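You operate a simulated robot arm through the tools that you are given. There is no shell and no other tool.

You run a simulated robot arm. Do the job below in one go: nothing can be reset, and whatever is moved stays where it is left.

Task
Put things in order on the top of the packing bench. At the end: the blue small colour jar (marked "Dark blue") from the top of the packing bench stands where the black post stood; the grey insert from the top of the packing bench is on the grey tub; the black post from the top of the packing bench stands where the grey eyelet block (marked "1.75") stood; the grey eyelet block from the top of the packing bench stands where the grey insert stood; whatever was shut is shut again. Leave all else as you found it, and nothing knocked over.

It is judged by the outcome, as a careful person would: the job done as asked, and still so three seconds after it is handed in. It fails if anything else is knocked over, pushed out of place, dropped, spilled or broken.

Robot
A 6-joint arm with a two-finger gripper, fixed in place. Base frame: the origin is at the foot of the arm, x ahead of it, y to its left, z up; the work surface is at about z = 0. Readings come in m, degrees, newtons and seconds.
With the tool pointing down near the work surface it reaches from about 0.24 to 0.62 m from the base axis. Its first joint turns from -66.0 to 66.0 degrees. Payload 1.37 kg.
The tool frame sits at the grasp point between the pads (the TCP): z along the fingers, y along the line on which they close. The tips reach 0.022 m beyond it. The gripper opens to 0.092 m; its body begins 0.065 m behind the TCP.
Orientation is that of the tool frame in the base frame, as [roll, pitch, yaw] about the fixed x, y, z axes, in that order (R = Rz(yaw) Ry(pitch) Rx(roll)). With the fingers straight down and closing along the base's y, the tool's x points along the base's -x, its y along +y and its z along -z.

Tools
- The arm moves only by the tool drive_tool. Its argument "rows" is a list of rows, each a list of 7 numbers: the shift along the base's x, y, z in m, then the turn, a rotation vector about the base's x, y, z in degrees, then the opening, from 0 (shut) to 1 (fully open). In form: [[tx, ty, tz, rx, ry, rz, gripper], ...]. A call has 1 to 20 rows; each row is the pose to reach, as a shift and turn from the pose commanded when the call began. A row lasts 0.2 s, in which the tool goes at most 0.05 m and 8.6 degrees; a call with a longer step from one row to the next is refused whole, and so is a gripper value outside its range. Where a pose cannot be reached the arm comes as near as it can. A force on the tool above 40 N (or 10 N above the force at the start of the call, whichever is more), or a blocked arm, ends the call early, and 0.2 s more pass. The fingers move at their own pace (about 0.0599 m/s each) and stop on an object; they squeeze with about 26 N. The grip force told is the motor's: it shows also when the fingers shut on nothing. Time passes only in rows, and 0.2 s behind the last, so rows that repeat a pose let the fingers close. It gives the time, the measured TCP pose, the force on the tool (base axes), the opening and the grip force at its end, in the units of the frame above (readings bear some noise), with the torque about the TCP (base axes, N m) and any sound that the robot's microphone picked up.
- Cameras (640 x 400 px; columns grow to the right, rows downward): "scene" is fixed at [0.0434, -0.4347, 0.5893]; the picture's right is [0.73, -0.69, 0.00], its down [-0.36, -0.38, -0.86] and it looks along [0.59, 0.62, -0.52] (base axes); focal length 308 px, centre (320, 200). "wrist" rides on the gripper at [0.071, 0.019, -0.102] in the tool frame; the picture's right is [-0.26, 0.97, 0.00], its down [-0.75, -0.20, -0.62] and it looks along [-0.60, -0.16, 0.78] (tool axes); focal length 280 px, centre (320, 200). There is no depth. A picture from a camera that has moved, and an enlarged one, comes with that camera's place and axes in the base frame and with its lens.
- capture(camera): a new picture of that camera. No time passes.
- enlarge(camera, box): a new picture of the part [left, top, right, bottom] of that camera's present view, enlarged. No time passes.
- sign_off(): hands the job in; it is judged then, once.

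Nothing tells you positions but the pictures and the camera data. Unless the task says otherwise, let go and move clear before handing in.

The tools are called after ">>>" as a command line: name --pt "numbers of a row" for each row, then --argument value for the rest, lists and objects as JSON in quotes. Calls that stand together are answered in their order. drive_tool: Moves the arm, as the interface text tells. Its arguments: {"type":"object","properties":{"rows":{"type":"array","items":{"type":"array","items":{"type":"number"}}}},"required":["rows"]} The other tools are called the same way: capture (camera) takes a picture; enlarge (camera, box) takes an enlarged picture of a part of a camera's view; sign_off () hands the job in.

At the start:

```text
t: 0.0
tcp_pos: [0.3204, 0.1056, 0.3238]
orientation: [180.0, 0.0, 180.0]
force: [-0.2, -0.8, 0.9]
wrist_torque: [-0.01, -0.03, -0.02]
opening: 0.092
grasp_force: 0.0
```

scene: 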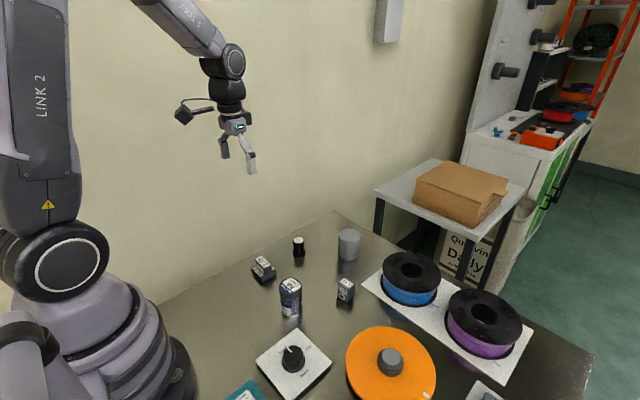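
wrist: 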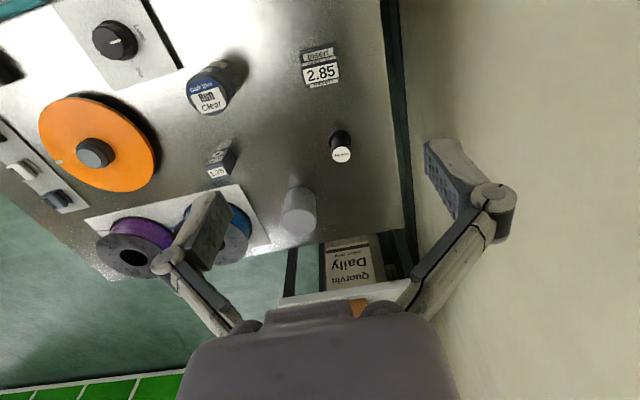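

I see a bench with a few small items (a block marked "2.85", a black post, a grey cylinder, a jar, a "1.75" block), two spools, an orange disc and a knob panel. I'll look closer before moving anything.

>>> enlarge --camera "scene" --box '[220, 210, 400, 330]'

>>> enlarge --camera "scene" --box '[200, 300, 600, 400]'

>>> enlarge --camera "wrist" --box '[160, 20, 400, 250]'

>>> enlarge --camera "wrist" --box '[0, 0, 260, 280]'

```text
3.33 times, centred on (310, 270) of scene
camera zoom: at [0.0434, -0.4347, 0.5893], right [0.73, -0.69, 0.0], down [-0.36, -0.38, -0.86], along [0.59, 0.62, -0.52], focal length 1027 px, centre (353, -33)
```

zoom: 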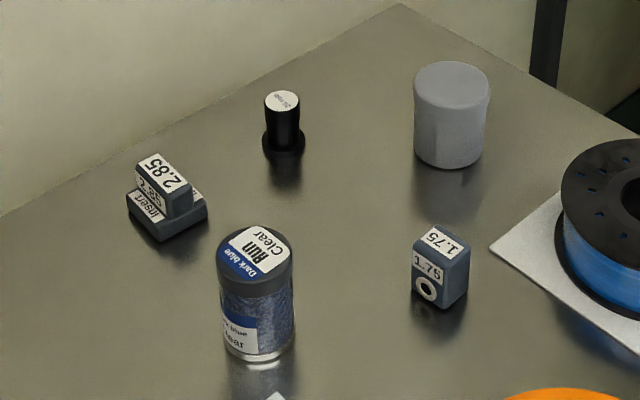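

```text
1.60 times, centred on (400, 350) of scene
camera zoom: at [0.0434, -0.4347, 0.5893], right [0.73, -0.69, 0.0], down [-0.36, -0.38, -0.86], along [0.59, 0.62, -0.52], focal length 493 px, centre (192, -40)
```

zoom: 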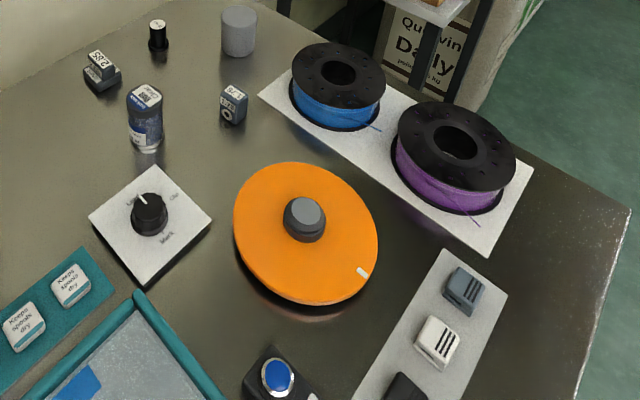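

```text
1.74 times, centred on (280, 135) of wrist
camera zoom: at [0.2496, 0.1239, 0.4264], right [0.26, 0.97, 0.0], down [0.75, -0.2, 0.62], along [0.6, -0.16, -0.78], focal length 488 px, centre (390, 313)
```

zoom: 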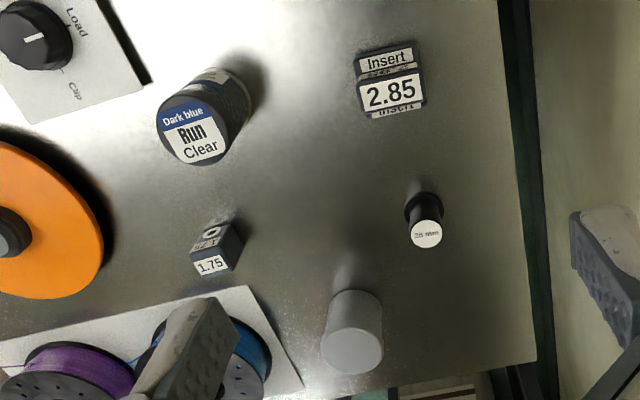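

```text
1.43 times, centred on (130, 140) of wrist
camera zoom: at [0.2496, 0.1239, 0.4264], right [0.26, 0.97, 0.0], down [0.75, -0.2, 0.62], along [0.6, -0.16, -0.78], focal length 401 px, centre (591, 286)
```

zoom: 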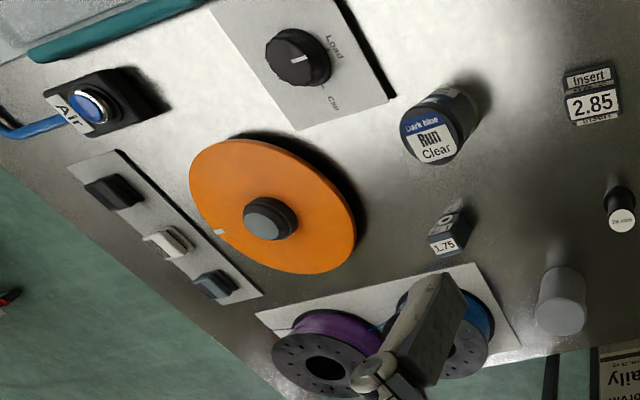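

The insert ("2.85") looks to be near (0.347, 0.102) and the black post near (0.462, 0.097). I put the jar near (0.32, -0.045), the "1.75" eyelet block near (0.448, -0.10), and the tub near (0.57, 0.0) with its top at about z = 0.065. The first move is above the insert, to check its position with the wrist camera.

>>> drive_tool --pt "0.005 0 -0.04 0 0 0 1" --pt "0.01 -0.001 -0.08 0 0 0 1" --pt "0.015 -0.002 -0.12 0 0 0 1" --pt "0.022 -0.003 -0.16 0 0 0 1" --pt "0.027 -0.004 -0.19 0 0 0 1" --pt "0.027 -0.004 -0.19 0 0 0 1"

>>> capture --camera "wrist"

>>> capture --camera "scene"

```text
t: 1.4
tcp_pos: [0.3482, 0.1033, 0.1347]
orientation: [-180.0, 0.0, -179.9]
force: [0.3, -0.1, -0.1]
wrist_torque: [0.01, 0.01, 0.01]
opening: 0.0919
grasp_force: 0.1
```

```text
taken
camera wrist: at [0.2772, 0.1214, 0.2365], right [0.26, 0.96, 0.0], down [0.75, -0.2, 0.62], along [0.6, -0.16, -0.78], focal length 280 px, centre (320, 200)
```

wrist: 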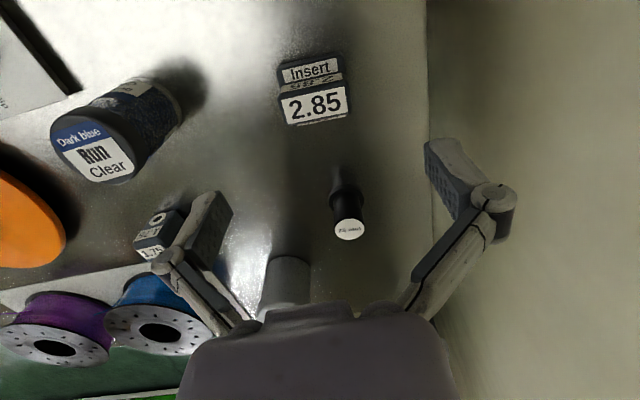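

```text
taken
```

scene: 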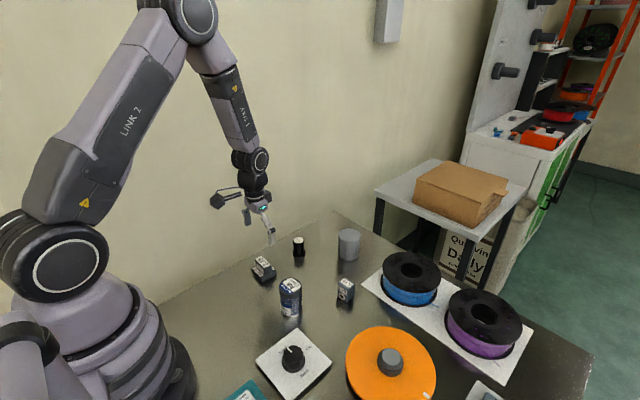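

>>> enlarge --camera "wrist" --box '[240, 30, 400, 130]'

>>> enlarge --camera "wrist" --box '[260, 150, 420, 250]'

>>> enlarge --camera "scene" --box '[240, 245, 290, 290]'

>>> enlarge --camera "scene" --box '[320, 220, 370, 270]'

>>> enlarge --camera "scene" --box '[325, 270, 365, 310]'

>>> enlarge --camera "scene" --box '[280, 230, 320, 265]'

```text
4.00 times, centred on (320, 80) of wrist
camera zoom: at [0.2772, 0.1214, 0.2365], right [0.26, 0.96, 0.0], down [0.75, -0.2, 0.62], along [0.6, -0.16, -0.78], focal length 1122 px, centre (320, 680)
```

zoom: 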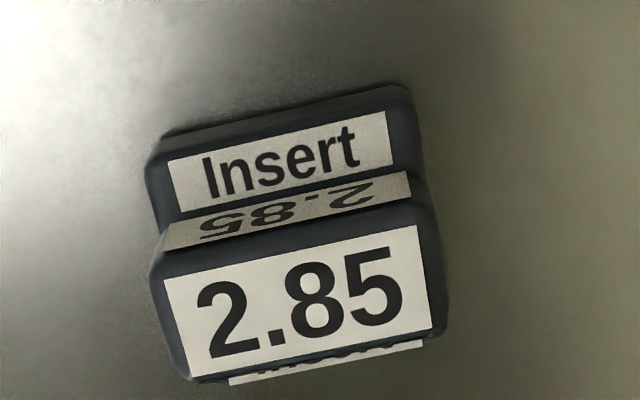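

```text
4.00 times, centred on (340, 200) of wrist
camera zoom: at [0.2772, 0.1214, 0.2365], right [0.26, 0.96, 0.0], down [0.75, -0.2, 0.62], along [0.6, -0.16, -0.78], focal length 1122 px, centre (240, 200)
```

zoom: 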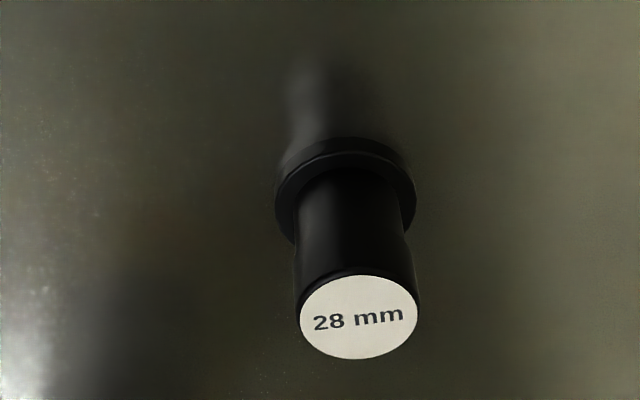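

```text
8.89 times, centred on (265, 268) of scene
camera zoom: at [0.0434, -0.4347, 0.5893], right [0.73, -0.69, 0.0], down [-0.36, -0.38, -0.86], along [0.59, 0.62, -0.52], focal length 2739 px, centre (809, -400)
```

zoom: 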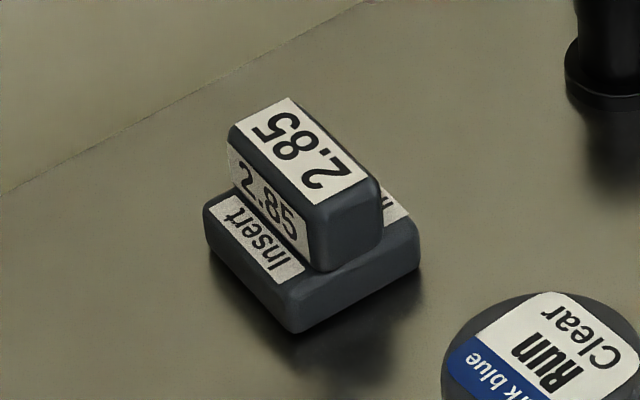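

```text
8.00 times, centred on (345, 245) of scene
camera zoom: at [0.0434, -0.4347, 0.5893], right [0.73, -0.69, 0.0], down [-0.36, -0.38, -0.86], along [0.59, 0.62, -0.52], focal length 2465 px, centre (120, -160)
```

zoom: 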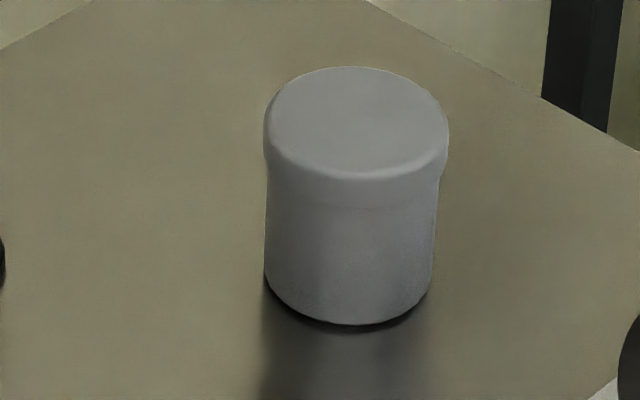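

```text
10.00 times, centred on (345, 290) of scene
camera zoom: at [0.0434, -0.4347, 0.5893], right [0.73, -0.69, 0.0], down [-0.36, -0.38, -0.86], along [0.59, 0.62, -0.52], focal length 3082 px, centre (70, -700)
```

zoom: 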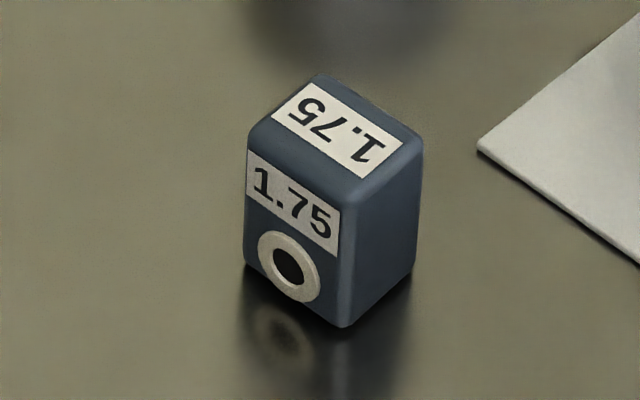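

```text
11.43 times, centred on (300, 248) of scene
camera zoom: at [0.0434, -0.4347, 0.5893], right [0.73, -0.69, 0.0], down [-0.36, -0.38, -0.86], along [0.59, 0.62, -0.52], focal length 3522 px, centre (549, -343)
```

zoom: 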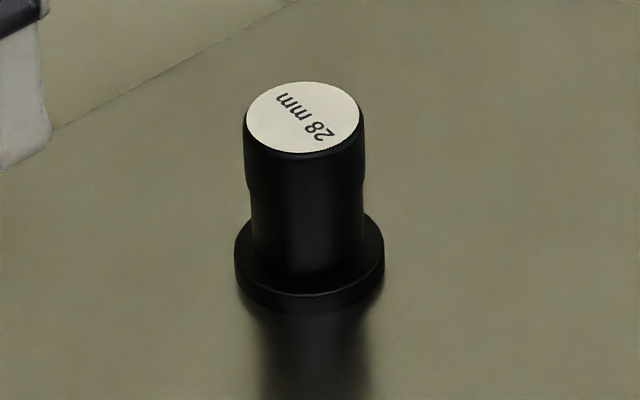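

The insert's top centre works out at about (0.346, 0.0995, z 0.043), turned roughly -4° about z. I'll line up above it, part-close the gripper and check the alignment before going down.

>>> drive_tool --pt "-0.001 -0.002 -0.015 0 0 -2 0.85" --pt "-0.002 -0.003 -0.03 0 0 -3.7 0.85" --pt "-0.002 -0.003 -0.045 0 0 -3.7 0.85" --pt "-0.002 -0.003 -0.055 0 0 -3.7 0.85" --pt "-0.002 -0.003 -0.055 0 0 -3.7 0.85" --pt "-0.002 -0.003 -0.055 0 0 -3.7 0.85"

>>> capture --camera "wrist"

>>> enlarge --camera "scene" --box '[210, 200, 310, 290]'

```text
t: 2.8
tcp_pos: [0.3454, 0.0973, 0.0794]
orientation: [-180.0, 0.1, 176.3]
force: [0.2, 0.2, -0.4]
wrist_torque: [0.0, 0.01, 0.0]
opening: 0.0784
grasp_force: 0.0
```

```text
taken
camera wrist: at [0.2753, 0.1205, 0.1817], right [0.32, 0.95, 0.0], down [0.74, -0.25, 0.63], along [0.59, -0.2, -0.78], focal length 280 px, centre (320, 200)
```

wrist: 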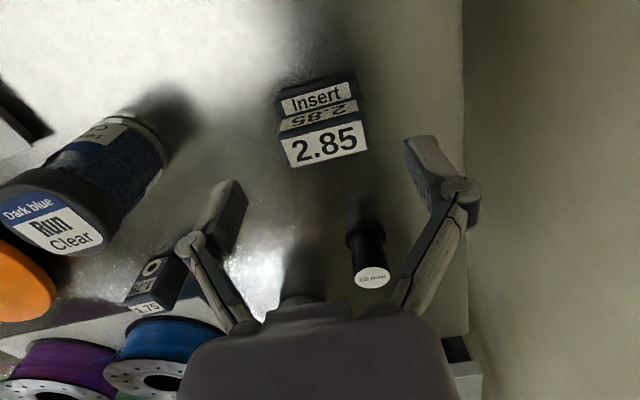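

```text
4.44 times, centred on (260, 245) of scene
camera zoom: at [0.0434, -0.4347, 0.5893], right [0.73, -0.69, 0.0], down [-0.36, -0.38, -0.86], along [0.59, 0.62, -0.52], focal length 1370 px, centre (587, 0)
```

zoom: 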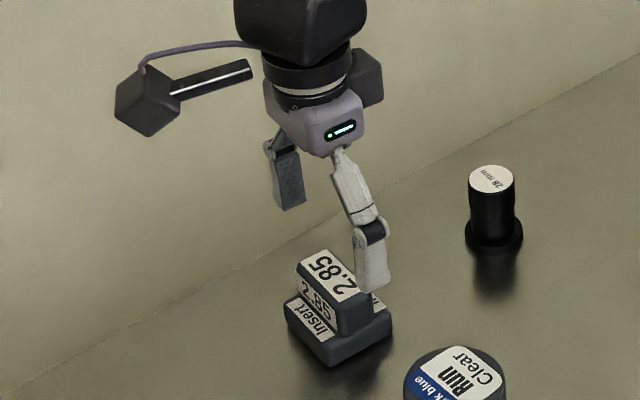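

>>> enlarge --camera "wrist" --box '[240, 60, 400, 180]'

```text
3.33 times, centred on (320, 120) of wrist
camera zoom: at [0.2753, 0.1205, 0.1817], right [0.32, 0.95, 0.0], down [0.74, -0.25, 0.63], along [0.59, -0.2, -0.78], focal length 935 px, centre (320, 467)
```

zoom: 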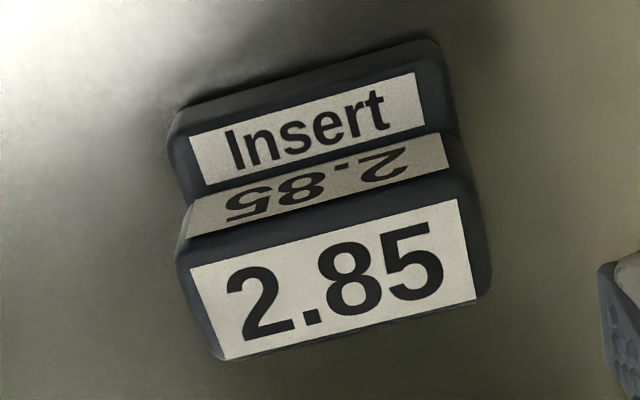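

The insert is centred about 2 mm to +y of the TCP. I'll shift over, go down and close on it.

>>> drive_tool --pt "0 0.002 -0.015 0 0 0 0.85" --pt "0 0.002 -0.03 0 0 0 0.85" --pt "0 0.002 -0.04 0 0 0 0.85" --pt "0 0.002 -0.047 0 0 0 0.85" --pt "0 0.002 -0.047 0 0 0 0.85"

>>> capture --camera "wrist"

>>> enlarge --camera "scene" --box '[210, 200, 310, 290]'

```text
t: 4.0
tcp_pos: [0.346, 0.1006, 0.0339]
orientation: [179.9, 0.1, 176.2]
force: [0.4, 0.2, 0.0]
wrist_torque: [-0.01, -0.02, -0.01]
opening: 0.0783
grasp_force: 0.1
```

```text
taken
camera wrist: at [0.2762, 0.1238, 0.1348], right [0.32, 0.95, 0.0], down [0.74, -0.25, 0.62], along [0.59, -0.2, -0.78], focal length 280 px, centre (320, 200)
```

wrist: 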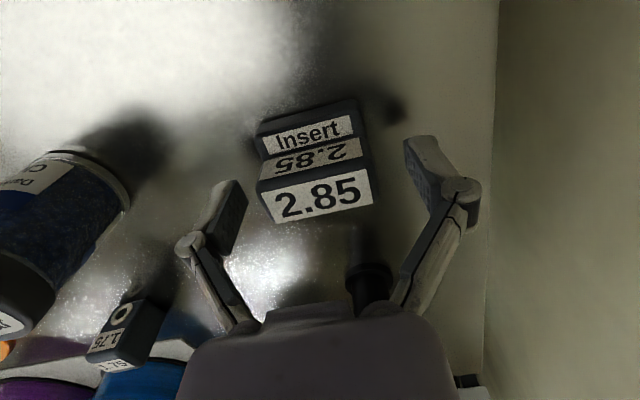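

```text
4.44 times, centred on (260, 245) of scene
camera zoom: at [0.0434, -0.4347, 0.5893], right [0.73, -0.69, 0.0], down [-0.36, -0.38, -0.86], along [0.59, 0.62, -0.52], focal length 1370 px, centre (587, 0)
```

zoom: 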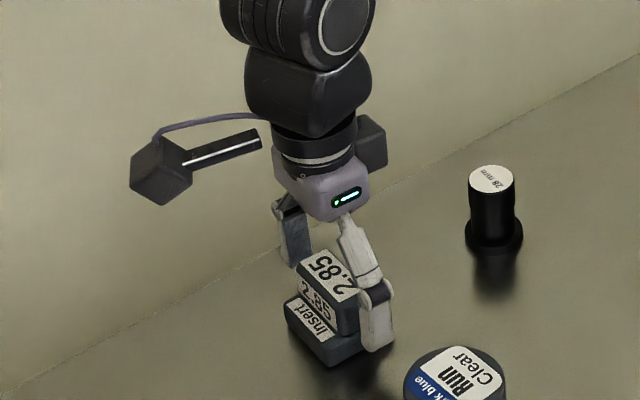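

>>> drive_tool --pt "0 0 0 0 0 0 0.65" --pt "0 0 0 0 0 0 0.5" --pt "0 0 0 0 0 0 0.3" --pt "0 0 0 0 0 0 0.3" --pt "0 0 0 0 0 0 0.3" --pt "0 0 0 0 0 0 0.3"

```text
t: 5.4
tcp_pos: [0.346, 0.1004, 0.0323]
orientation: [-179.9, 0.0, 176.3]
force: [-0.1, 1.2, 3.6]
wrist_torque: [0.0, -0.02, 0.02]
opening: 0.0513
grasp_force: 25.3
```

The insert is gripped, with the opening at 0.051 m. Next I lift it, carry it high toward the tub near (0.568, 0.001) and stop short to look.

>>> drive_tool --pt "0 0 0.01 0 0 0 0.3" --pt "0 0 0.03 0 0 0 0.3" --pt "0 0 0.06 0 0 0 0.3" --pt "0 0 0.09 0 0 0 0.3" --pt "0 0 0.11 0 0 0 0.3" --pt "0.02 -0.009 0.11 0 0 0 0.3" --pt "0.05 -0.022 0.11 0 0 0 0.3" --pt "0.08 -0.036 0.11 0 0 0 0.3" --pt "0.11 -0.05 0.11 0 0 0 0.3" --pt "0.14 -0.064 0.11 0 0 0 0.3" --pt "0.17 -0.077 0.11 0 0 0 0.3" --pt "0.2 -0.09 0.11 0 0 0 0.3" --pt "0.215 -0.096 0.11 0 0 0 0.3" --pt "0.222 -0.0994 0.11 0 0 0 0.3" --pt "0.222 -0.0994 0.11 0 0 0 0.3"

>>> capture --camera "wrist"

>>> capture --camera "scene"

```text
t: 8.6
tcp_pos: [0.5677, 0.001, 0.143]
orientation: [-180.0, 0.0, 176.3]
force: [-1.0, -0.9, 0.2]
wrist_torque: [-0.03, 0.02, 0.0]
opening: 0.0514
grasp_force: 25.9
```

```text
taken
camera wrist: at [0.4979, 0.0244, 0.2439], right [0.32, 0.95, 0.0], down [0.74, -0.25, 0.62], along [0.59, -0.2, -0.78], focal length 280 px, centre (320, 200)
```

wrist: 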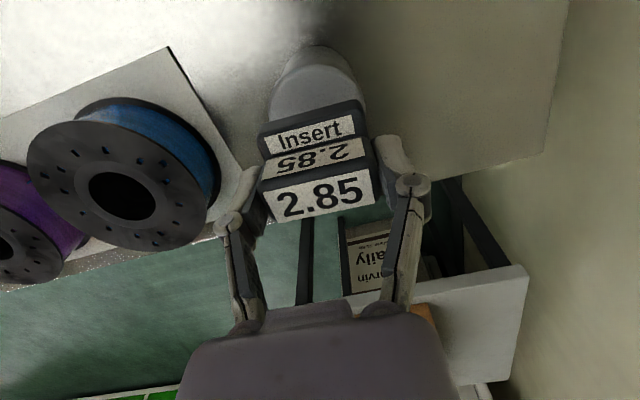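

```text
taken
```

scene: 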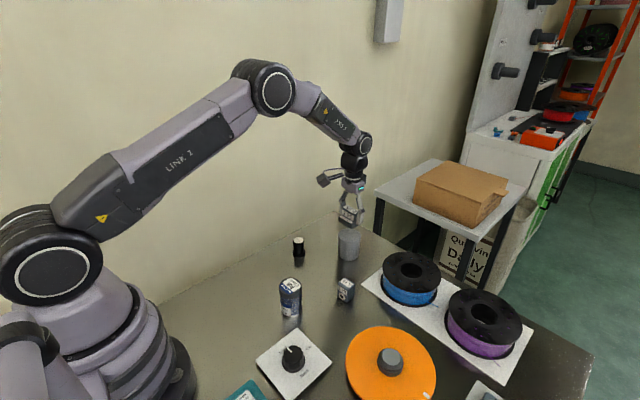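

>>> enlarge --camera "wrist" --box '[220, 20, 420, 160]'

>>> enlarge --camera "scene" --box '[300, 170, 400, 270]'

```text
2.86 times, centred on (320, 90) of wrist
camera zoom: at [0.4979, 0.0244, 0.2439], right [0.32, 0.95, 0.0], down [0.74, -0.25, 0.62], along [0.59, -0.2, -0.78], focal length 801 px, centre (320, 514)
```

zoom: 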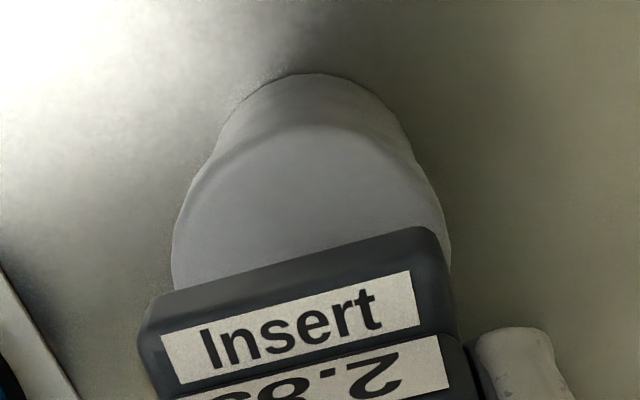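

```text
4.00 times, centred on (350, 220) of scene
camera zoom: at [0.0434, -0.4347, 0.5893], right [0.73, -0.69, 0.0], down [-0.36, -0.38, -0.86], along [0.59, 0.62, -0.52], focal length 1233 px, centre (200, 120)
```

zoom: 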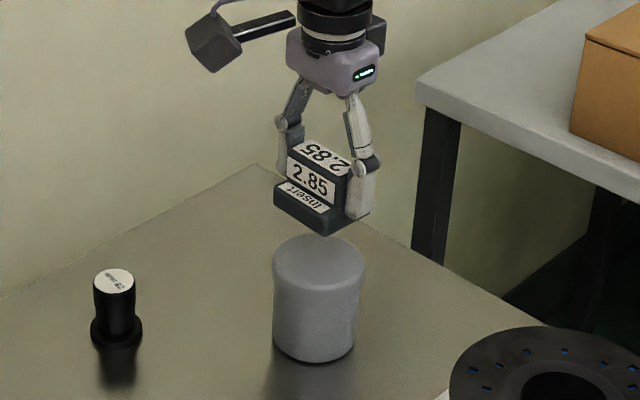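

Insert and tub are lined up to within about 1–2 mm. I'll go down most of the way, then creep.

>>> drive_tool --pt "-0.001 -0.001 -0.01 0 0 0 0.3" --pt "-0.001 -0.001 -0.02 0 0 0 0.3" --pt "-0.001 -0.001 -0.03 0 0 0 0.3" --pt "-0.001 -0.001 -0.037 0 0 0 0.3" --pt "-0.001 -0.001 -0.037 0 0 0 0.3"

>>> enlarge --camera "scene" --box '[320, 200, 380, 270]'

```text
t: 9.8
tcp_pos: [0.5673, 0.002, 0.1057]
orientation: [180.0, 0.0, 176.4]
force: [-0.2, -0.2, -0.7]
wrist_torque: [-0.05, -0.01, 0.03]
opening: 0.0519
grasp_force: 25.5
```

```text
5.71 times, centred on (350, 235) of scene
camera zoom: at [0.0434, -0.4347, 0.5893], right [0.73, -0.69, 0.0], down [-0.36, -0.38, -0.86], along [0.59, 0.62, -0.52], focal length 1761 px, centre (149, 0)
```

zoom: 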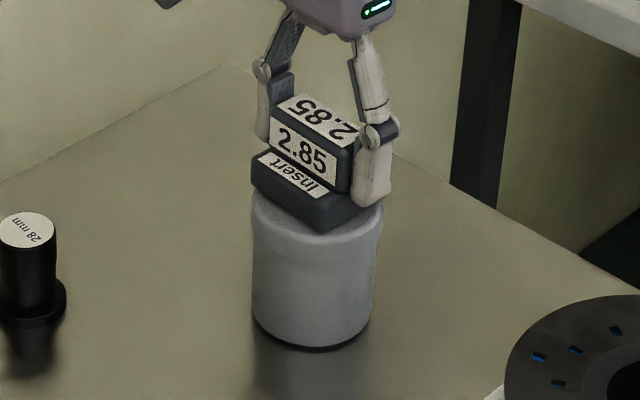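

>>> drive_tool --pt "0 0 -0.0015 0 0 0 0.3" --pt "0 0 -0.003 0 0 0 0.3" --pt "0 0 -0.0045 0 0 0 0.3" --pt "0 0 -0.0055 0 0 0 0.3" --pt "0 0 -0.0055 0 0 0 0.3"

>>> enlarge --camera "scene" --box '[320, 200, 380, 270]'

```text
t: 11.0
tcp_pos: [0.5681, 0.0003, 0.1017]
orientation: [180.0, 0.1, 176.3]
force: [-0.4, 0.9, 17.3]
wrist_torque: [0.04, -0.02, -0.01]
opening: 0.0518
grasp_force: 26.3
```

```text
5.71 times, centred on (350, 235) of scene
camera zoom: at [0.0433, -0.4347, 0.5893], right [0.73, -0.69, 0.0], down [-0.36, -0.38, -0.86], along [0.59, 0.62, -0.52], focal length 1761 px, centre (149, 0)
```

zoom: 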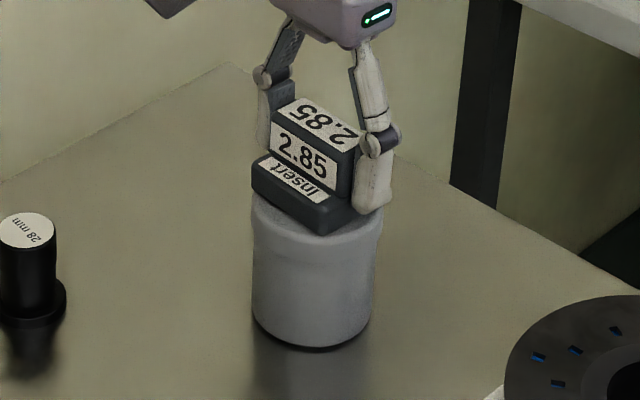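

The insert is seated on the tub, with 17 N upward on the tool. I'll ease the pressure slightly and release.

>>> drive_tool --pt "0 0 0.001 0 0 0 0.3" --pt "0 0 0.0012 0 0 0 0.3" --pt "0 0 0.0012 0 0 0 0.62" --pt "0 0 0.0012 0 0 0 0.7" --pt "0 0 0.0012 0 0 0 0.75" --pt "0 0 0.0012 0 0 0 0.75"

>>> enlarge --camera "scene" --box '[320, 200, 380, 270]'

>>> capture --camera "wrist"

```text
t: 12.4
tcp_pos: [0.5659, 0.0, 0.1008]
orientation: [180.0, 0.0, 176.3]
force: [-1.4, 0.3, 0.3]
wrist_torque: [0.0, -0.01, -0.02]
opening: 0.0692
grasp_force: 0.1
```

```text
5.71 times, centred on (350, 235) of scene
camera zoom: at [0.0434, -0.4347, 0.5893], right [0.73, -0.69, 0.0], down [-0.36, -0.38, -0.86], along [0.59, 0.62, -0.52], focal length 1761 px, centre (149, 0)
```

zoom: 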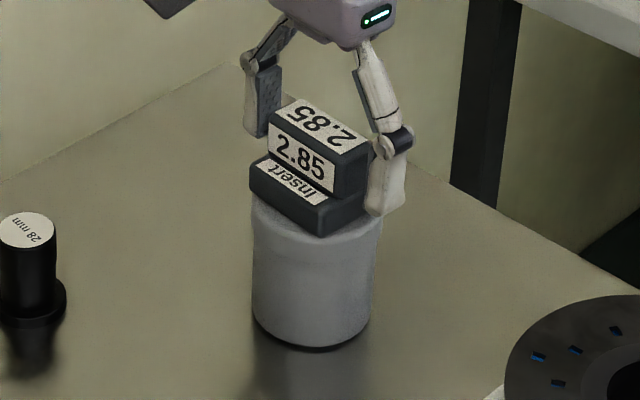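

```text
taken
camera wrist: at [0.4965, 0.0234, 0.2032], right [0.32, 0.95, 0.0], down [0.74, -0.25, 0.62], along [0.59, -0.2, -0.78], focal length 280 px, centre (320, 200)
```

wrist: 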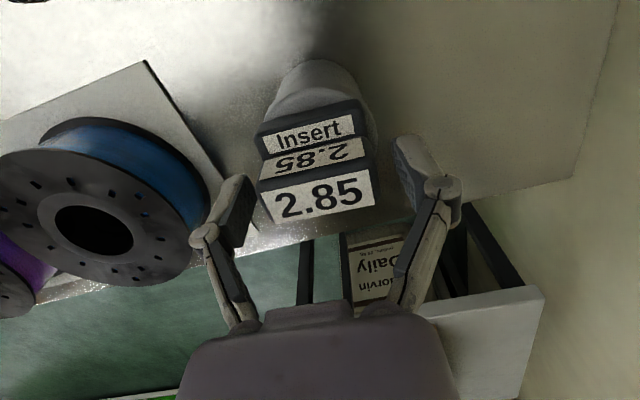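

The insert rests on the tub. Now I'll back straight up and go above the "1.75" eyelet block to measure it.

>>> drive_tool --pt "0 0 0.015 0 0 0 0.8" --pt "0 0 0.035 0 0 0 0.8" --pt "0 0 0.06 0 0 0 0.8" --pt "0 0 0.075 0 0 0 0.8" --pt "-0.02 -0.02 0.075 0 0 2 0.7" --pt "-0.05 -0.045 0.075 0 0 3.7 0.7" --pt "-0.08 -0.07 0.065 0 0 3.7 0.7" --pt "-0.105 -0.09 0.05 0 0 3.7 0.7" --pt "-0.118 -0.1 0.035 0 0 3.7 0.7" --pt "-0.118 -0.1 0.02 0 0 3.7 0.7" --pt "-0.118 -0.1 0.02 0 0 3.7 0.7"

>>> capture --camera "wrist"

>>> enlarge --camera "wrist" --box '[240, 40, 400, 140]'

>>> enlarge --camera "scene" --box '[280, 200, 400, 320]'

```text
t: 14.8
tcp_pos: [0.4488, -0.0994, 0.1207]
orientation: [-180.0, 0.0, -179.9]
force: [0.1, -0.4, 0.0]
wrist_torque: [-0.01, 0.01, 0.01]
opening: 0.0644
grasp_force: 0.1
```

```text
taken
camera wrist: at [0.3772, -0.0812, 0.2226], right [0.26, 0.97, 0.0], down [0.75, -0.2, 0.62], along [0.6, -0.16, -0.78], focal length 280 px, centre (320, 200)
```

wrist: 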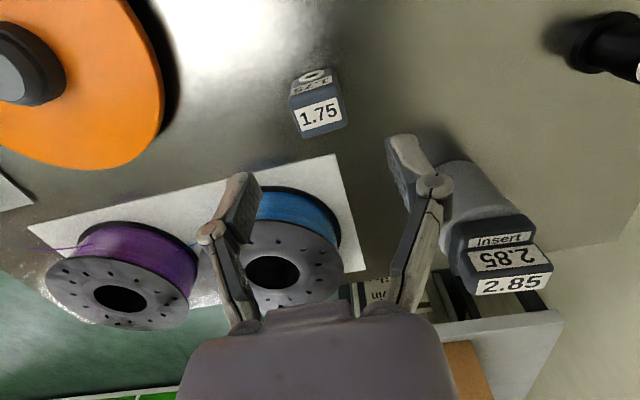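

```text
4.00 times, centred on (320, 90) of wrist
camera zoom: at [0.3772, -0.0812, 0.2226], right [0.26, 0.97, 0.0], down [0.75, -0.2, 0.62], along [0.6, -0.16, -0.78], focal length 1122 px, centre (320, 640)
```

zoom: 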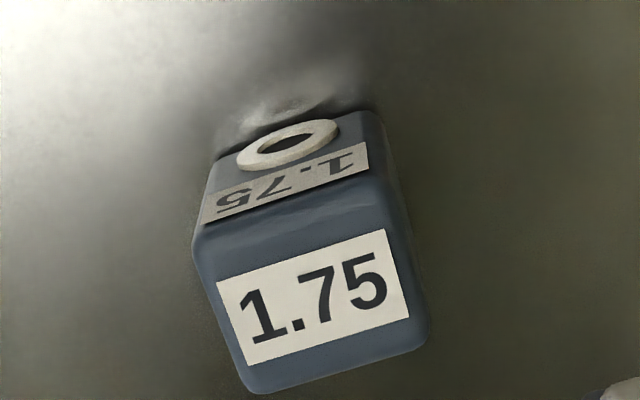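

```text
3.33 times, centred on (340, 260) of scene
camera zoom: at [0.0434, -0.4347, 0.5893], right [0.73, -0.69, 0.0], down [-0.36, -0.38, -0.86], along [0.59, 0.62, -0.52], focal length 1027 px, centre (253, 0)
```

zoom: 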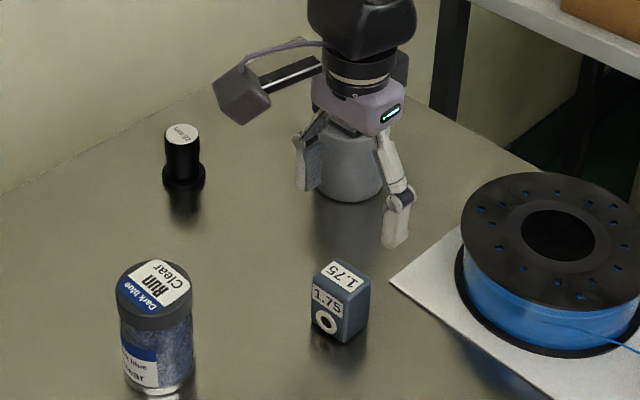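

The eyelet block is about 31 mm (y) by 26 mm, centred near (0.445, -0.100), turned about +3°, with its top at z ≈ 0.047. I'll align, go down and grip it on the plain sides.

>>> drive_tool --pt "-0.002 0 -0.015 0 0 1.5 0.7" --pt "-0.003 0 -0.03 0 0 3 0.7" --pt "-0.003 0 -0.05 0 0 3 0.7" --pt "-0.003 0 -0.07 0 0 3 0.7" --pt "-0.003 0 -0.084 0 0 3 0.7" --pt "-0.003 0 -0.09 0 0 3 0.7" --pt "-0.003 0 -0.09 0 0 3 0.7"

>>> capture --camera "wrist"

>>> enlarge --camera "scene" --box '[300, 230, 400, 320]'

```text
t: 16.4
tcp_pos: [0.4467, -0.1003, 0.031]
orientation: [180.0, -0.1, -177.0]
force: [0.1, -0.1, 0.3]
wrist_torque: [-0.03, 0.0, -0.02]
opening: 0.0643
grasp_force: 0.0
```

```text
taken
camera wrist: at [0.374, -0.0847, 0.132], right [0.21, 0.98, 0.0], down [0.76, -0.16, 0.63], along [0.61, -0.13, -0.78], focal length 280 px, centre (320, 200)
```

wrist: 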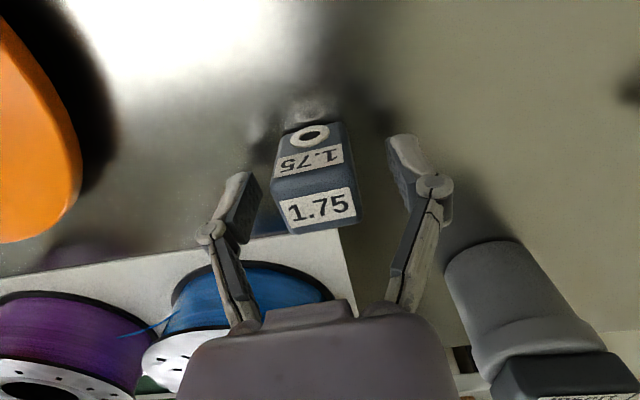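

```text
4.44 times, centred on (350, 275) of scene
camera zoom: at [0.0434, -0.4347, 0.5893], right [0.73, -0.69, 0.0], down [-0.36, -0.38, -0.86], along [0.59, 0.62, -0.52], focal length 1370 px, centre (187, -133)
```

zoom: 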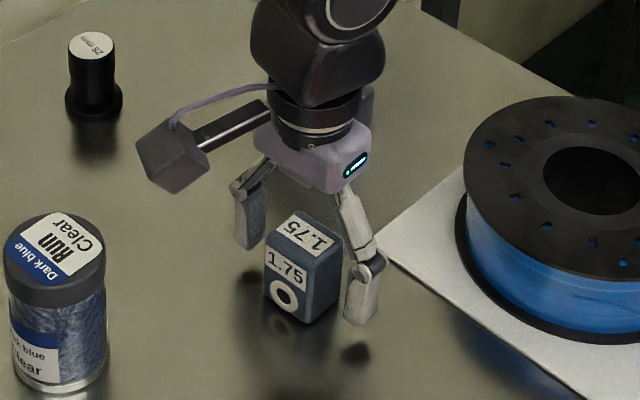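

>>> drive_tool --pt "0 0 0 0 0 0 0.45" --pt "0 0 0 0 0 0 0.3" --pt "0 0 0 0 0 0 0.1" --pt "0 0 0 0 0 0 0.1" --pt "0 0 0 0 0 0 0.1" --pt "0 0 0 0 0 0 0.1"

```text
t: 17.8
tcp_pos: [0.4461, -0.1006, 0.0304]
orientation: [180.0, 0.1, -177.0]
force: [0.8, -0.2, 1.2]
wrist_torque: [0.03, -0.01, -0.01]
opening: 0.0331
grasp_force: 25.8
```

The block is gripped. I'll lift it and carry it to the insert's old spot at about (0.3455, 0.100), turning it to the insert's angle.

>>> drive_tool --pt "0 0 0.01 0 0 0 0.1" --pt "0 0 0.03 0 0 0 0.1" --pt "0 0 0.06 0 0 0 0.1" --pt "0 0 0.09 0 0 0 0.1" --pt "0 0 0.1 0 0 0 0.1" --pt "-0.01 0.02 0.1 0 0 -1 0.1" --pt "-0.025 0.05 0.1 0 0 -2 0.1" --pt "-0.04 0.08 0.1 0 0 -3 0.1" --pt "-0.055 0.11 0.1 0 0 -4 0.1" --pt "-0.07 0.14 0.1 0 0 -5 0.1" --pt "-0.085 0.17 0.1 0 0 -6 0.1" --pt "-0.095 0.19 0.1 0 0 -6.5 0.1" --pt "-0.1005 0.2005 0.09 0 0 -6.5 0.1" --pt "-0.1005 0.2005 0.07 0 0 -6.5 0.1" --pt "-0.1005 0.2005 0.05 0 0 -6.5 0.1" --pt "-0.1005 0.2005 0.03 0 0 -6.5 0.1" --pt "-0.1005 0.2005 0.015 0 0 -6.5 0.1" --pt "-0.1005 0.2005 0.01 0 0 -6.5 0.1" --pt "-0.1005 0.2005 0.01 0 0 -6.5 0.1"

>>> capture --camera "wrist"

>>> enlarge --camera "scene" --box '[210, 210, 310, 300]'

```text
t: 21.8
tcp_pos: [0.3452, 0.0999, 0.0415]
orientation: [180.0, 0.0, 176.5]
force: [0.2, 0.2, -1.5]
wrist_torque: [0.0, 0.0, -0.01]
opening: 0.0331
grasp_force: 26.3
```

```text
taken
camera wrist: at [0.2759, 0.1231, 0.1426], right [0.32, 0.95, 0.0], down [0.74, -0.25, 0.63], along [0.59, -0.2, -0.78], focal length 280 px, centre (320, 200)
```

wrist: 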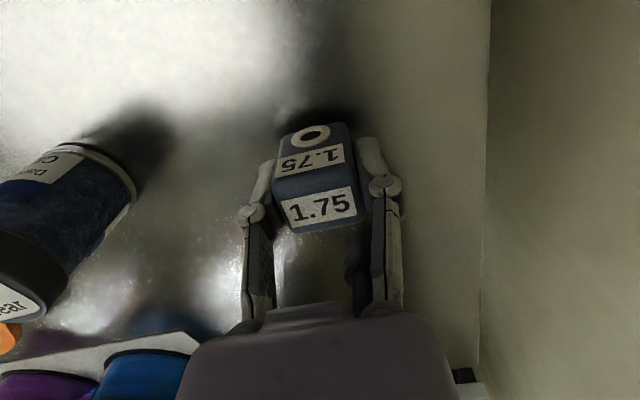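

```text
4.44 times, centred on (260, 255) of scene
camera zoom: at [0.0434, -0.4347, 0.5893], right [0.73, -0.69, 0.0], down [-0.36, -0.38, -0.86], along [0.59, 0.62, -0.52], focal length 1370 px, centre (587, -44)
```

zoom: 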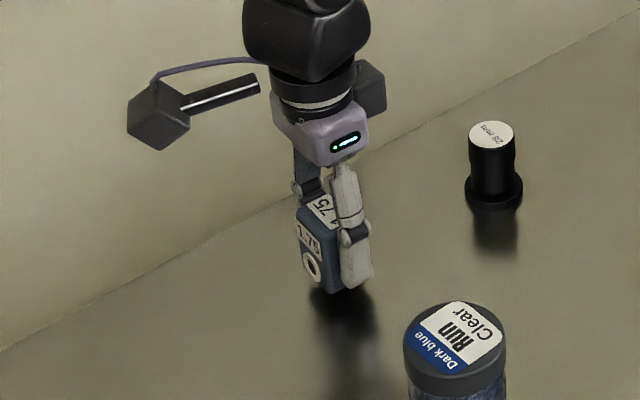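

>>> drive_tool --pt "0 0 -0.003 0 0 0 0.1" --pt "0 0 -0.006 0 0 0 0.1" --pt "0 0 -0.0085 0 0 0 0.1" --pt "0 0 -0.0095 0 0 0 0.1" --pt "0 0 -0.0102 0 0 0 0.1" --pt "0 0 -0.0102 0 0 0 0.1"

```text
t: 23.2
tcp_pos: [0.3461, 0.1005, 0.0302]
orientation: [-180.0, 0.1, 176.5]
force: [-0.2, 0.1, -0.7]
wrist_torque: [-0.01, -0.03, -0.01]
opening: 0.0332
grasp_force: 25.7
```

>>> drive_tool --pt "0 0 -0.0006 0 0 0 0.1" --pt "0 0 -0.0012 0 0 0 0.1" --pt "0 0 -0.0012 0 0 0 0.1"

```text
t: 24.0
tcp_pos: [0.347, 0.1004, 0.03]
orientation: [-180.0, 0.1, 176.5]
force: [-3.5, -3.4, 16.9]
wrist_torque: [-0.05, 0.1, 0.01]
opening: 0.0333
grasp_force: 25.8
```

Contact at 17 N. I'll ease off and release.

>>> drive_tool --pt "0 0 0.0008 0 0 0 0.1" --pt "0 0 0.001 0 0 0 0.1" --pt "0 0 0.001 0 0 0 0.4" --pt "0 0 0.001 0 0 0 0.5" --pt "0 0 0.001 0 0 0 0.65" --pt "0 0 0.001 0 0 0 0.65"

>>> capture --camera "wrist"

>>> enlarge --camera "scene" --box '[210, 210, 310, 300]'

```text
t: 25.4
tcp_pos: [0.3455, 0.101, 0.0311]
orientation: [-180.0, 0.0, 176.6]
force: [-0.9, -0.7, -0.3]
wrist_torque: [-0.02, 0.01, 0.01]
opening: 0.0597
grasp_force: 0.1
```

```text
taken
camera wrist: at [0.2763, 0.1234, 0.1331], right [0.32, 0.95, 0.0], down [0.74, -0.25, 0.62], along [0.59, -0.2, -0.78], focal length 280 px, centre (320, 200)
```

wrist: 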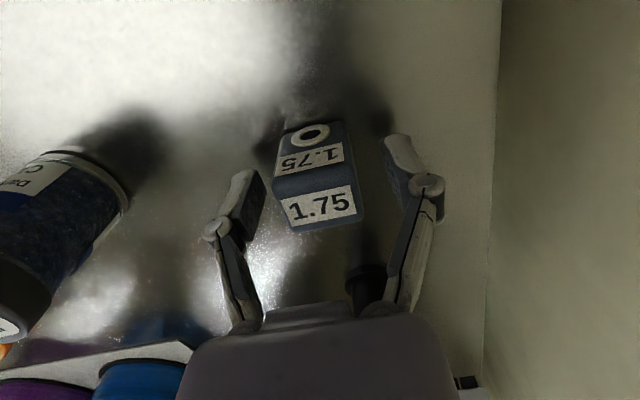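

```text
4.44 times, centred on (260, 255) of scene
camera zoom: at [0.0434, -0.4347, 0.5893], right [0.73, -0.69, 0.0], down [-0.36, -0.38, -0.86], along [0.59, 0.62, -0.52], focal length 1370 px, centre (587, -44)
```

zoom: 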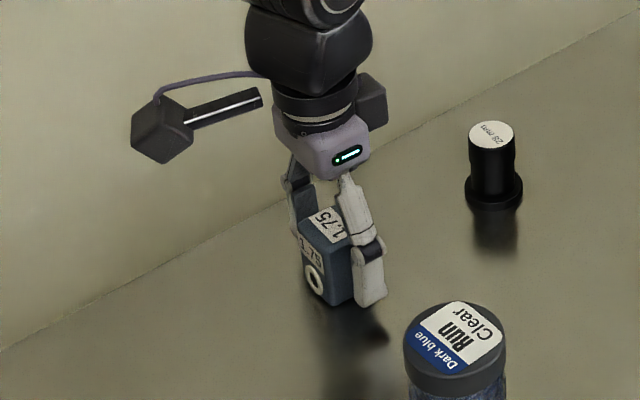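

The block stands in place. I'll go straight up and over to the black post near (0.461, 0.097).

>>> drive_tool --pt "0 0 0.015 0 0 0 0.7" --pt "0 0 0.04 0 0 0 0.7" --pt "0 0 0.07 0 0 0 0.7" --pt "0 0 0.1 0 0 0 0.7" --pt "0.02 -0.001 0.1 0 0 1 0.7" --pt "0.05 -0.002 0.1 0 0 2 0.7" --pt "0.08 -0.002 0.1 0 0 3.5 0.7" --pt "0.105 -0.003 0.1 0 0 3.5 0.7" --pt "0.115 -0.003 0.095 0 0 3.5 0.7" --pt "0.115 -0.003 0.09 0 0 3.5 0.7" --pt "0.115 -0.003 0.09 0 0 3.5 0.7"

>>> capture --camera "wrist"

>>> enlarge --camera "wrist" --box '[240, 40, 400, 140]'

>>> enlarge --camera "scene" --box '[230, 210, 330, 300]'

```text
t: 27.8
tcp_pos: [0.4616, 0.0977, 0.1206]
orientation: [179.9, 0.1, -180.0]
force: [0.1, -0.3, -0.4]
wrist_torque: [-0.02, -0.03, -0.02]
opening: 0.0647
grasp_force: 0.1
```

```text
taken
camera wrist: at [0.3895, 0.1166, 0.2227], right [0.26, 0.97, 0.0], down [0.75, -0.2, 0.62], along [0.6, -0.16, -0.78], focal length 280 px, centre (320, 200)
```

wrist: 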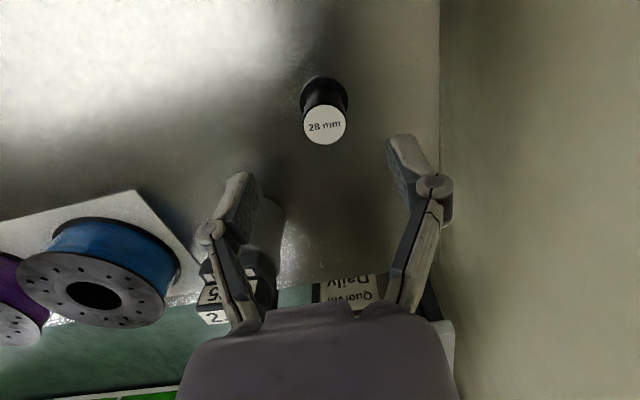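

```text
4.00 times, centred on (320, 90) of wrist
camera zoom: at [0.3895, 0.1166, 0.2227], right [0.26, 0.97, 0.0], down [0.75, -0.2, 0.62], along [0.6, -0.16, -0.78], focal length 1122 px, centre (320, 640)
```

zoom: 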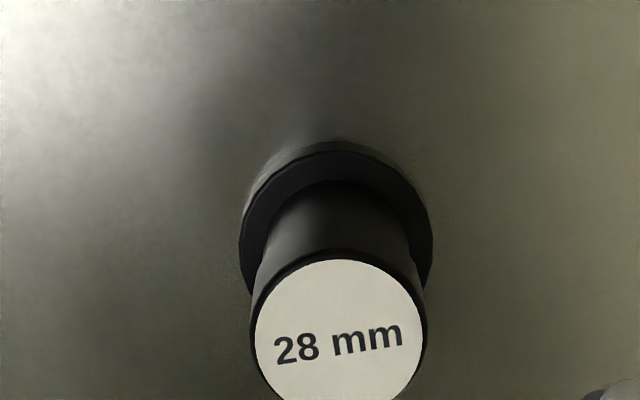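

```text
4.44 times, centred on (280, 255) of scene
camera zoom: at [0.0434, -0.4347, 0.5893], right [0.73, -0.69, 0.0], down [-0.36, -0.38, -0.86], along [0.59, 0.62, -0.52], focal length 1370 px, centre (498, -44)
```

zoom: 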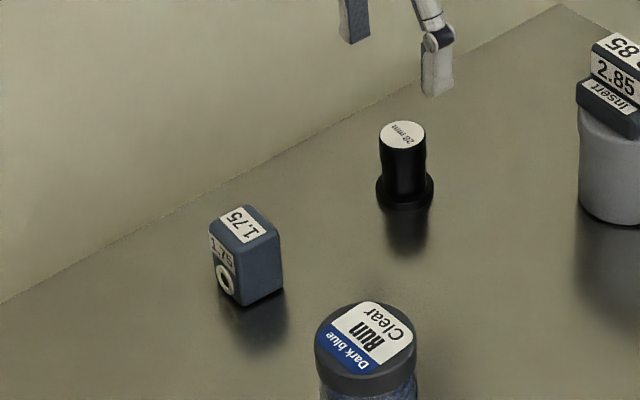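

The post is centred near (0.462, 0.1003), with a 28 mm shaft, a roughly 38 mm flange and its top at about z = 0.049. I'll go down around the shaft with the tips staying above the flange.

>>> drive_tool --pt "0.0015 0.0027 -0.02 0 0 0 0.7" --pt "0.0015 0.0027 -0.04 0 0 0 0.7" --pt "0.0015 0.0027 -0.06 0 0 0 0.7" --pt "0.0015 0.0027 -0.075 0 0 0 0.7" --pt "0.0015 0.0027 -0.084 0 0 0 0.7" --pt "0.0015 0.0027 -0.084 0 0 0 0.7"

>>> capture --camera "wrist"

>>> enlarge --camera "scene" --box '[260, 190, 340, 270]'

```text
t: 29.2
tcp_pos: [0.463, 0.1006, 0.036]
orientation: [-180.0, 0.0, 179.9]
force: [-0.1, 0.3, 0.6]
wrist_torque: [-0.04, -0.03, -0.01]
opening: 0.0643
grasp_force: 0.0
```

```text
taken
camera wrist: at [0.3914, 0.1188, 0.1376], right [0.26, 0.97, 0.0], down [0.75, -0.2, 0.63], along [0.6, -0.16, -0.78], focal length 280 px, centre (320, 200)
```

wrist: 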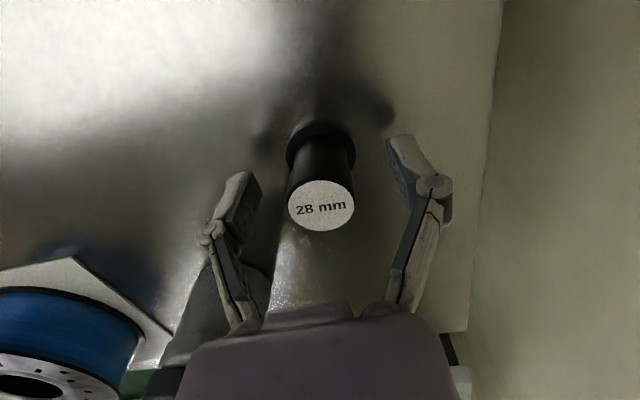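

```text
5.00 times, centred on (300, 230) of scene
camera zoom: at [0.0434, -0.4347, 0.5893], right [0.73, -0.69, 0.0], down [-0.36, -0.38, -0.86], along [0.59, 0.62, -0.52], focal length 1541 px, centre (420, 50)
```

zoom: 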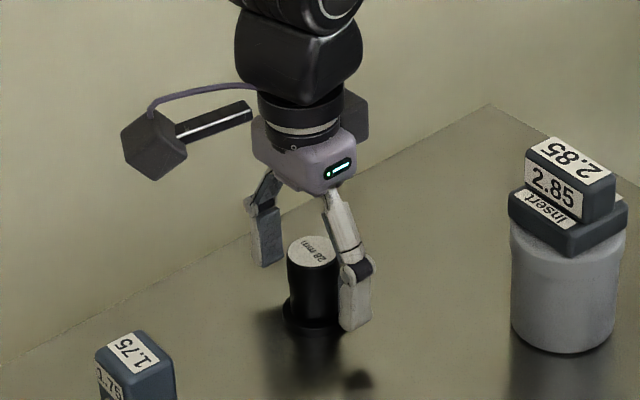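

>>> drive_tool --pt "0 0 0 0 0 0 0.42" --pt "0 0 0 0 0 0 0.3" --pt "0 0 0 0 0 0 0.05" --pt "0 0 0 0 0 0 0.05" --pt "0 0 0 0 0 0 0.05" --pt "0 0 0 0 0 0 0.05"

```text
t: 30.6
tcp_pos: [0.4632, 0.1, 0.0351]
orientation: [180.0, 0.0, -180.0]
force: [0.2, -0.9, 0.6]
wrist_torque: [-0.01, -0.02, 0.03]
opening: 0.0282
grasp_force: 25.9
```

The post is gripped at 28 mm. I'll carry it to the eyelet block's old spot at about (0.4455, -0.100).

>>> drive_tool --pt "0 0 0.01 0 0 0 0.05" --pt "0 0 0.03 0 0 0 0.05" --pt "0 0 0.06 0 0 0 0.05" --pt "0 0 0.085 0 0 0 0.05" --pt "-0.002 -0.02 0.09 0 0 0 0.05" --pt "-0.004 -0.05 0.09 0 0 0 0.05" --pt "-0.007 -0.08 0.09 0 0 0 0.05" --pt "-0.009 -0.11 0.09 0 0 0 0.05" --pt "-0.012 -0.14 0.09 0 0 0 0.05" --pt "-0.015 -0.17 0.09 0 0 0 0.05" --pt "-0.016 -0.19 0.09 0 0 0 0.05" --pt "-0.017 -0.2 0.08 0 0 0 0.05" --pt "-0.017 -0.2 0.06 0 0 0 0.05" --pt "-0.017 -0.2 0.04 0 0 0 0.05" --pt "-0.017 -0.2 0.02 0 0 0 0.05" --pt "-0.017 -0.2 0.01 0 0 0 0.05" --pt "-0.017 -0.2 0.01 0 0 0 0.05"

>>> capture --camera "wrist"

>>> capture --camera "scene"

```text
t: 34.2
tcp_pos: [0.4445, -0.0998, 0.0465]
orientation: [-180.0, 0.0, -179.9]
force: [-0.3, 0.1, -0.5]
wrist_torque: [0.0, 0.0, -0.02]
opening: 0.0283
grasp_force: 25.9
```

```text
taken
camera wrist: at [0.3729, -0.0812, 0.1483], right [0.26, 0.97, 0.0], down [0.75, -0.2, 0.63], along [0.6, -0.16, -0.78], focal length 280 px, centre (320, 200)
```

wrist: 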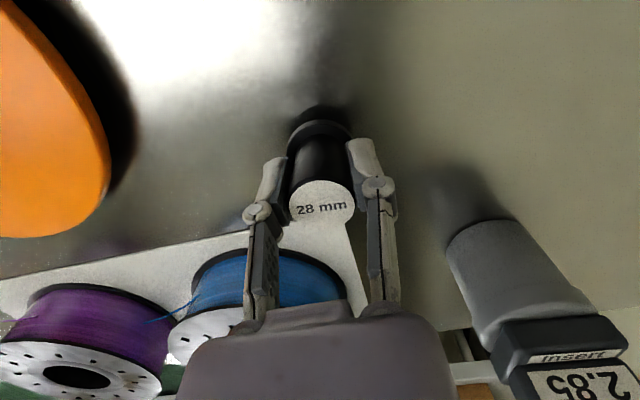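

```text
taken
```

scene: 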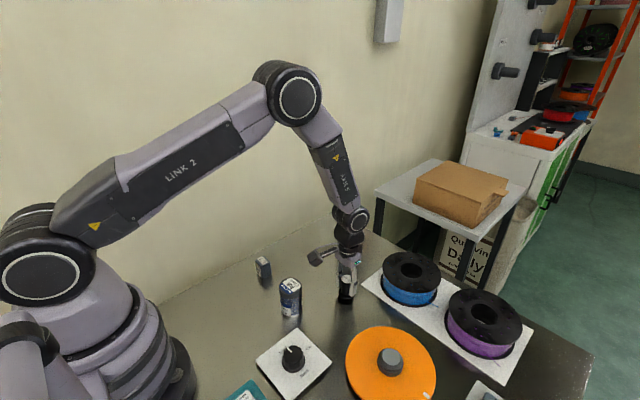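

>>> drive_tool --pt "0.001 0 -0.003 0 0 0 0.05" --pt "0.001 0 -0.006 0 0 0 0.05" --pt "0.001 0 -0.0085 0 0 0 0.05" --pt "0.001 0 -0.0095 0 0 0 0.05" --pt "0.001 0 -0.0103 0 0 0 0.05" --pt "0.001 0 -0.0103 0 0 0 0.05"

```text
t: 35.6
tcp_pos: [0.4444, -0.0993, 0.0365]
orientation: [-179.9, 0.0, -179.9]
force: [0.6, -0.4, -1.2]
wrist_torque: [-0.01, -0.01, 0.0]
opening: 0.0278
grasp_force: 26.1
```

>>> drive_tool --pt "0 0 -0.0006 0 0 0 0.05" --pt "0 0 -0.0012 0 0 0 0.05" --pt "0 0 -0.0012 0 0 0 0.05"

```text
t: 36.4
tcp_pos: [0.4447, -0.101, 0.0363]
orientation: [180.0, 0.0, 179.9]
force: [-4.0, 0.4, 11.1]
wrist_torque: [-0.02, 0.12, 0.02]
opening: 0.028
grasp_force: 26.0
```

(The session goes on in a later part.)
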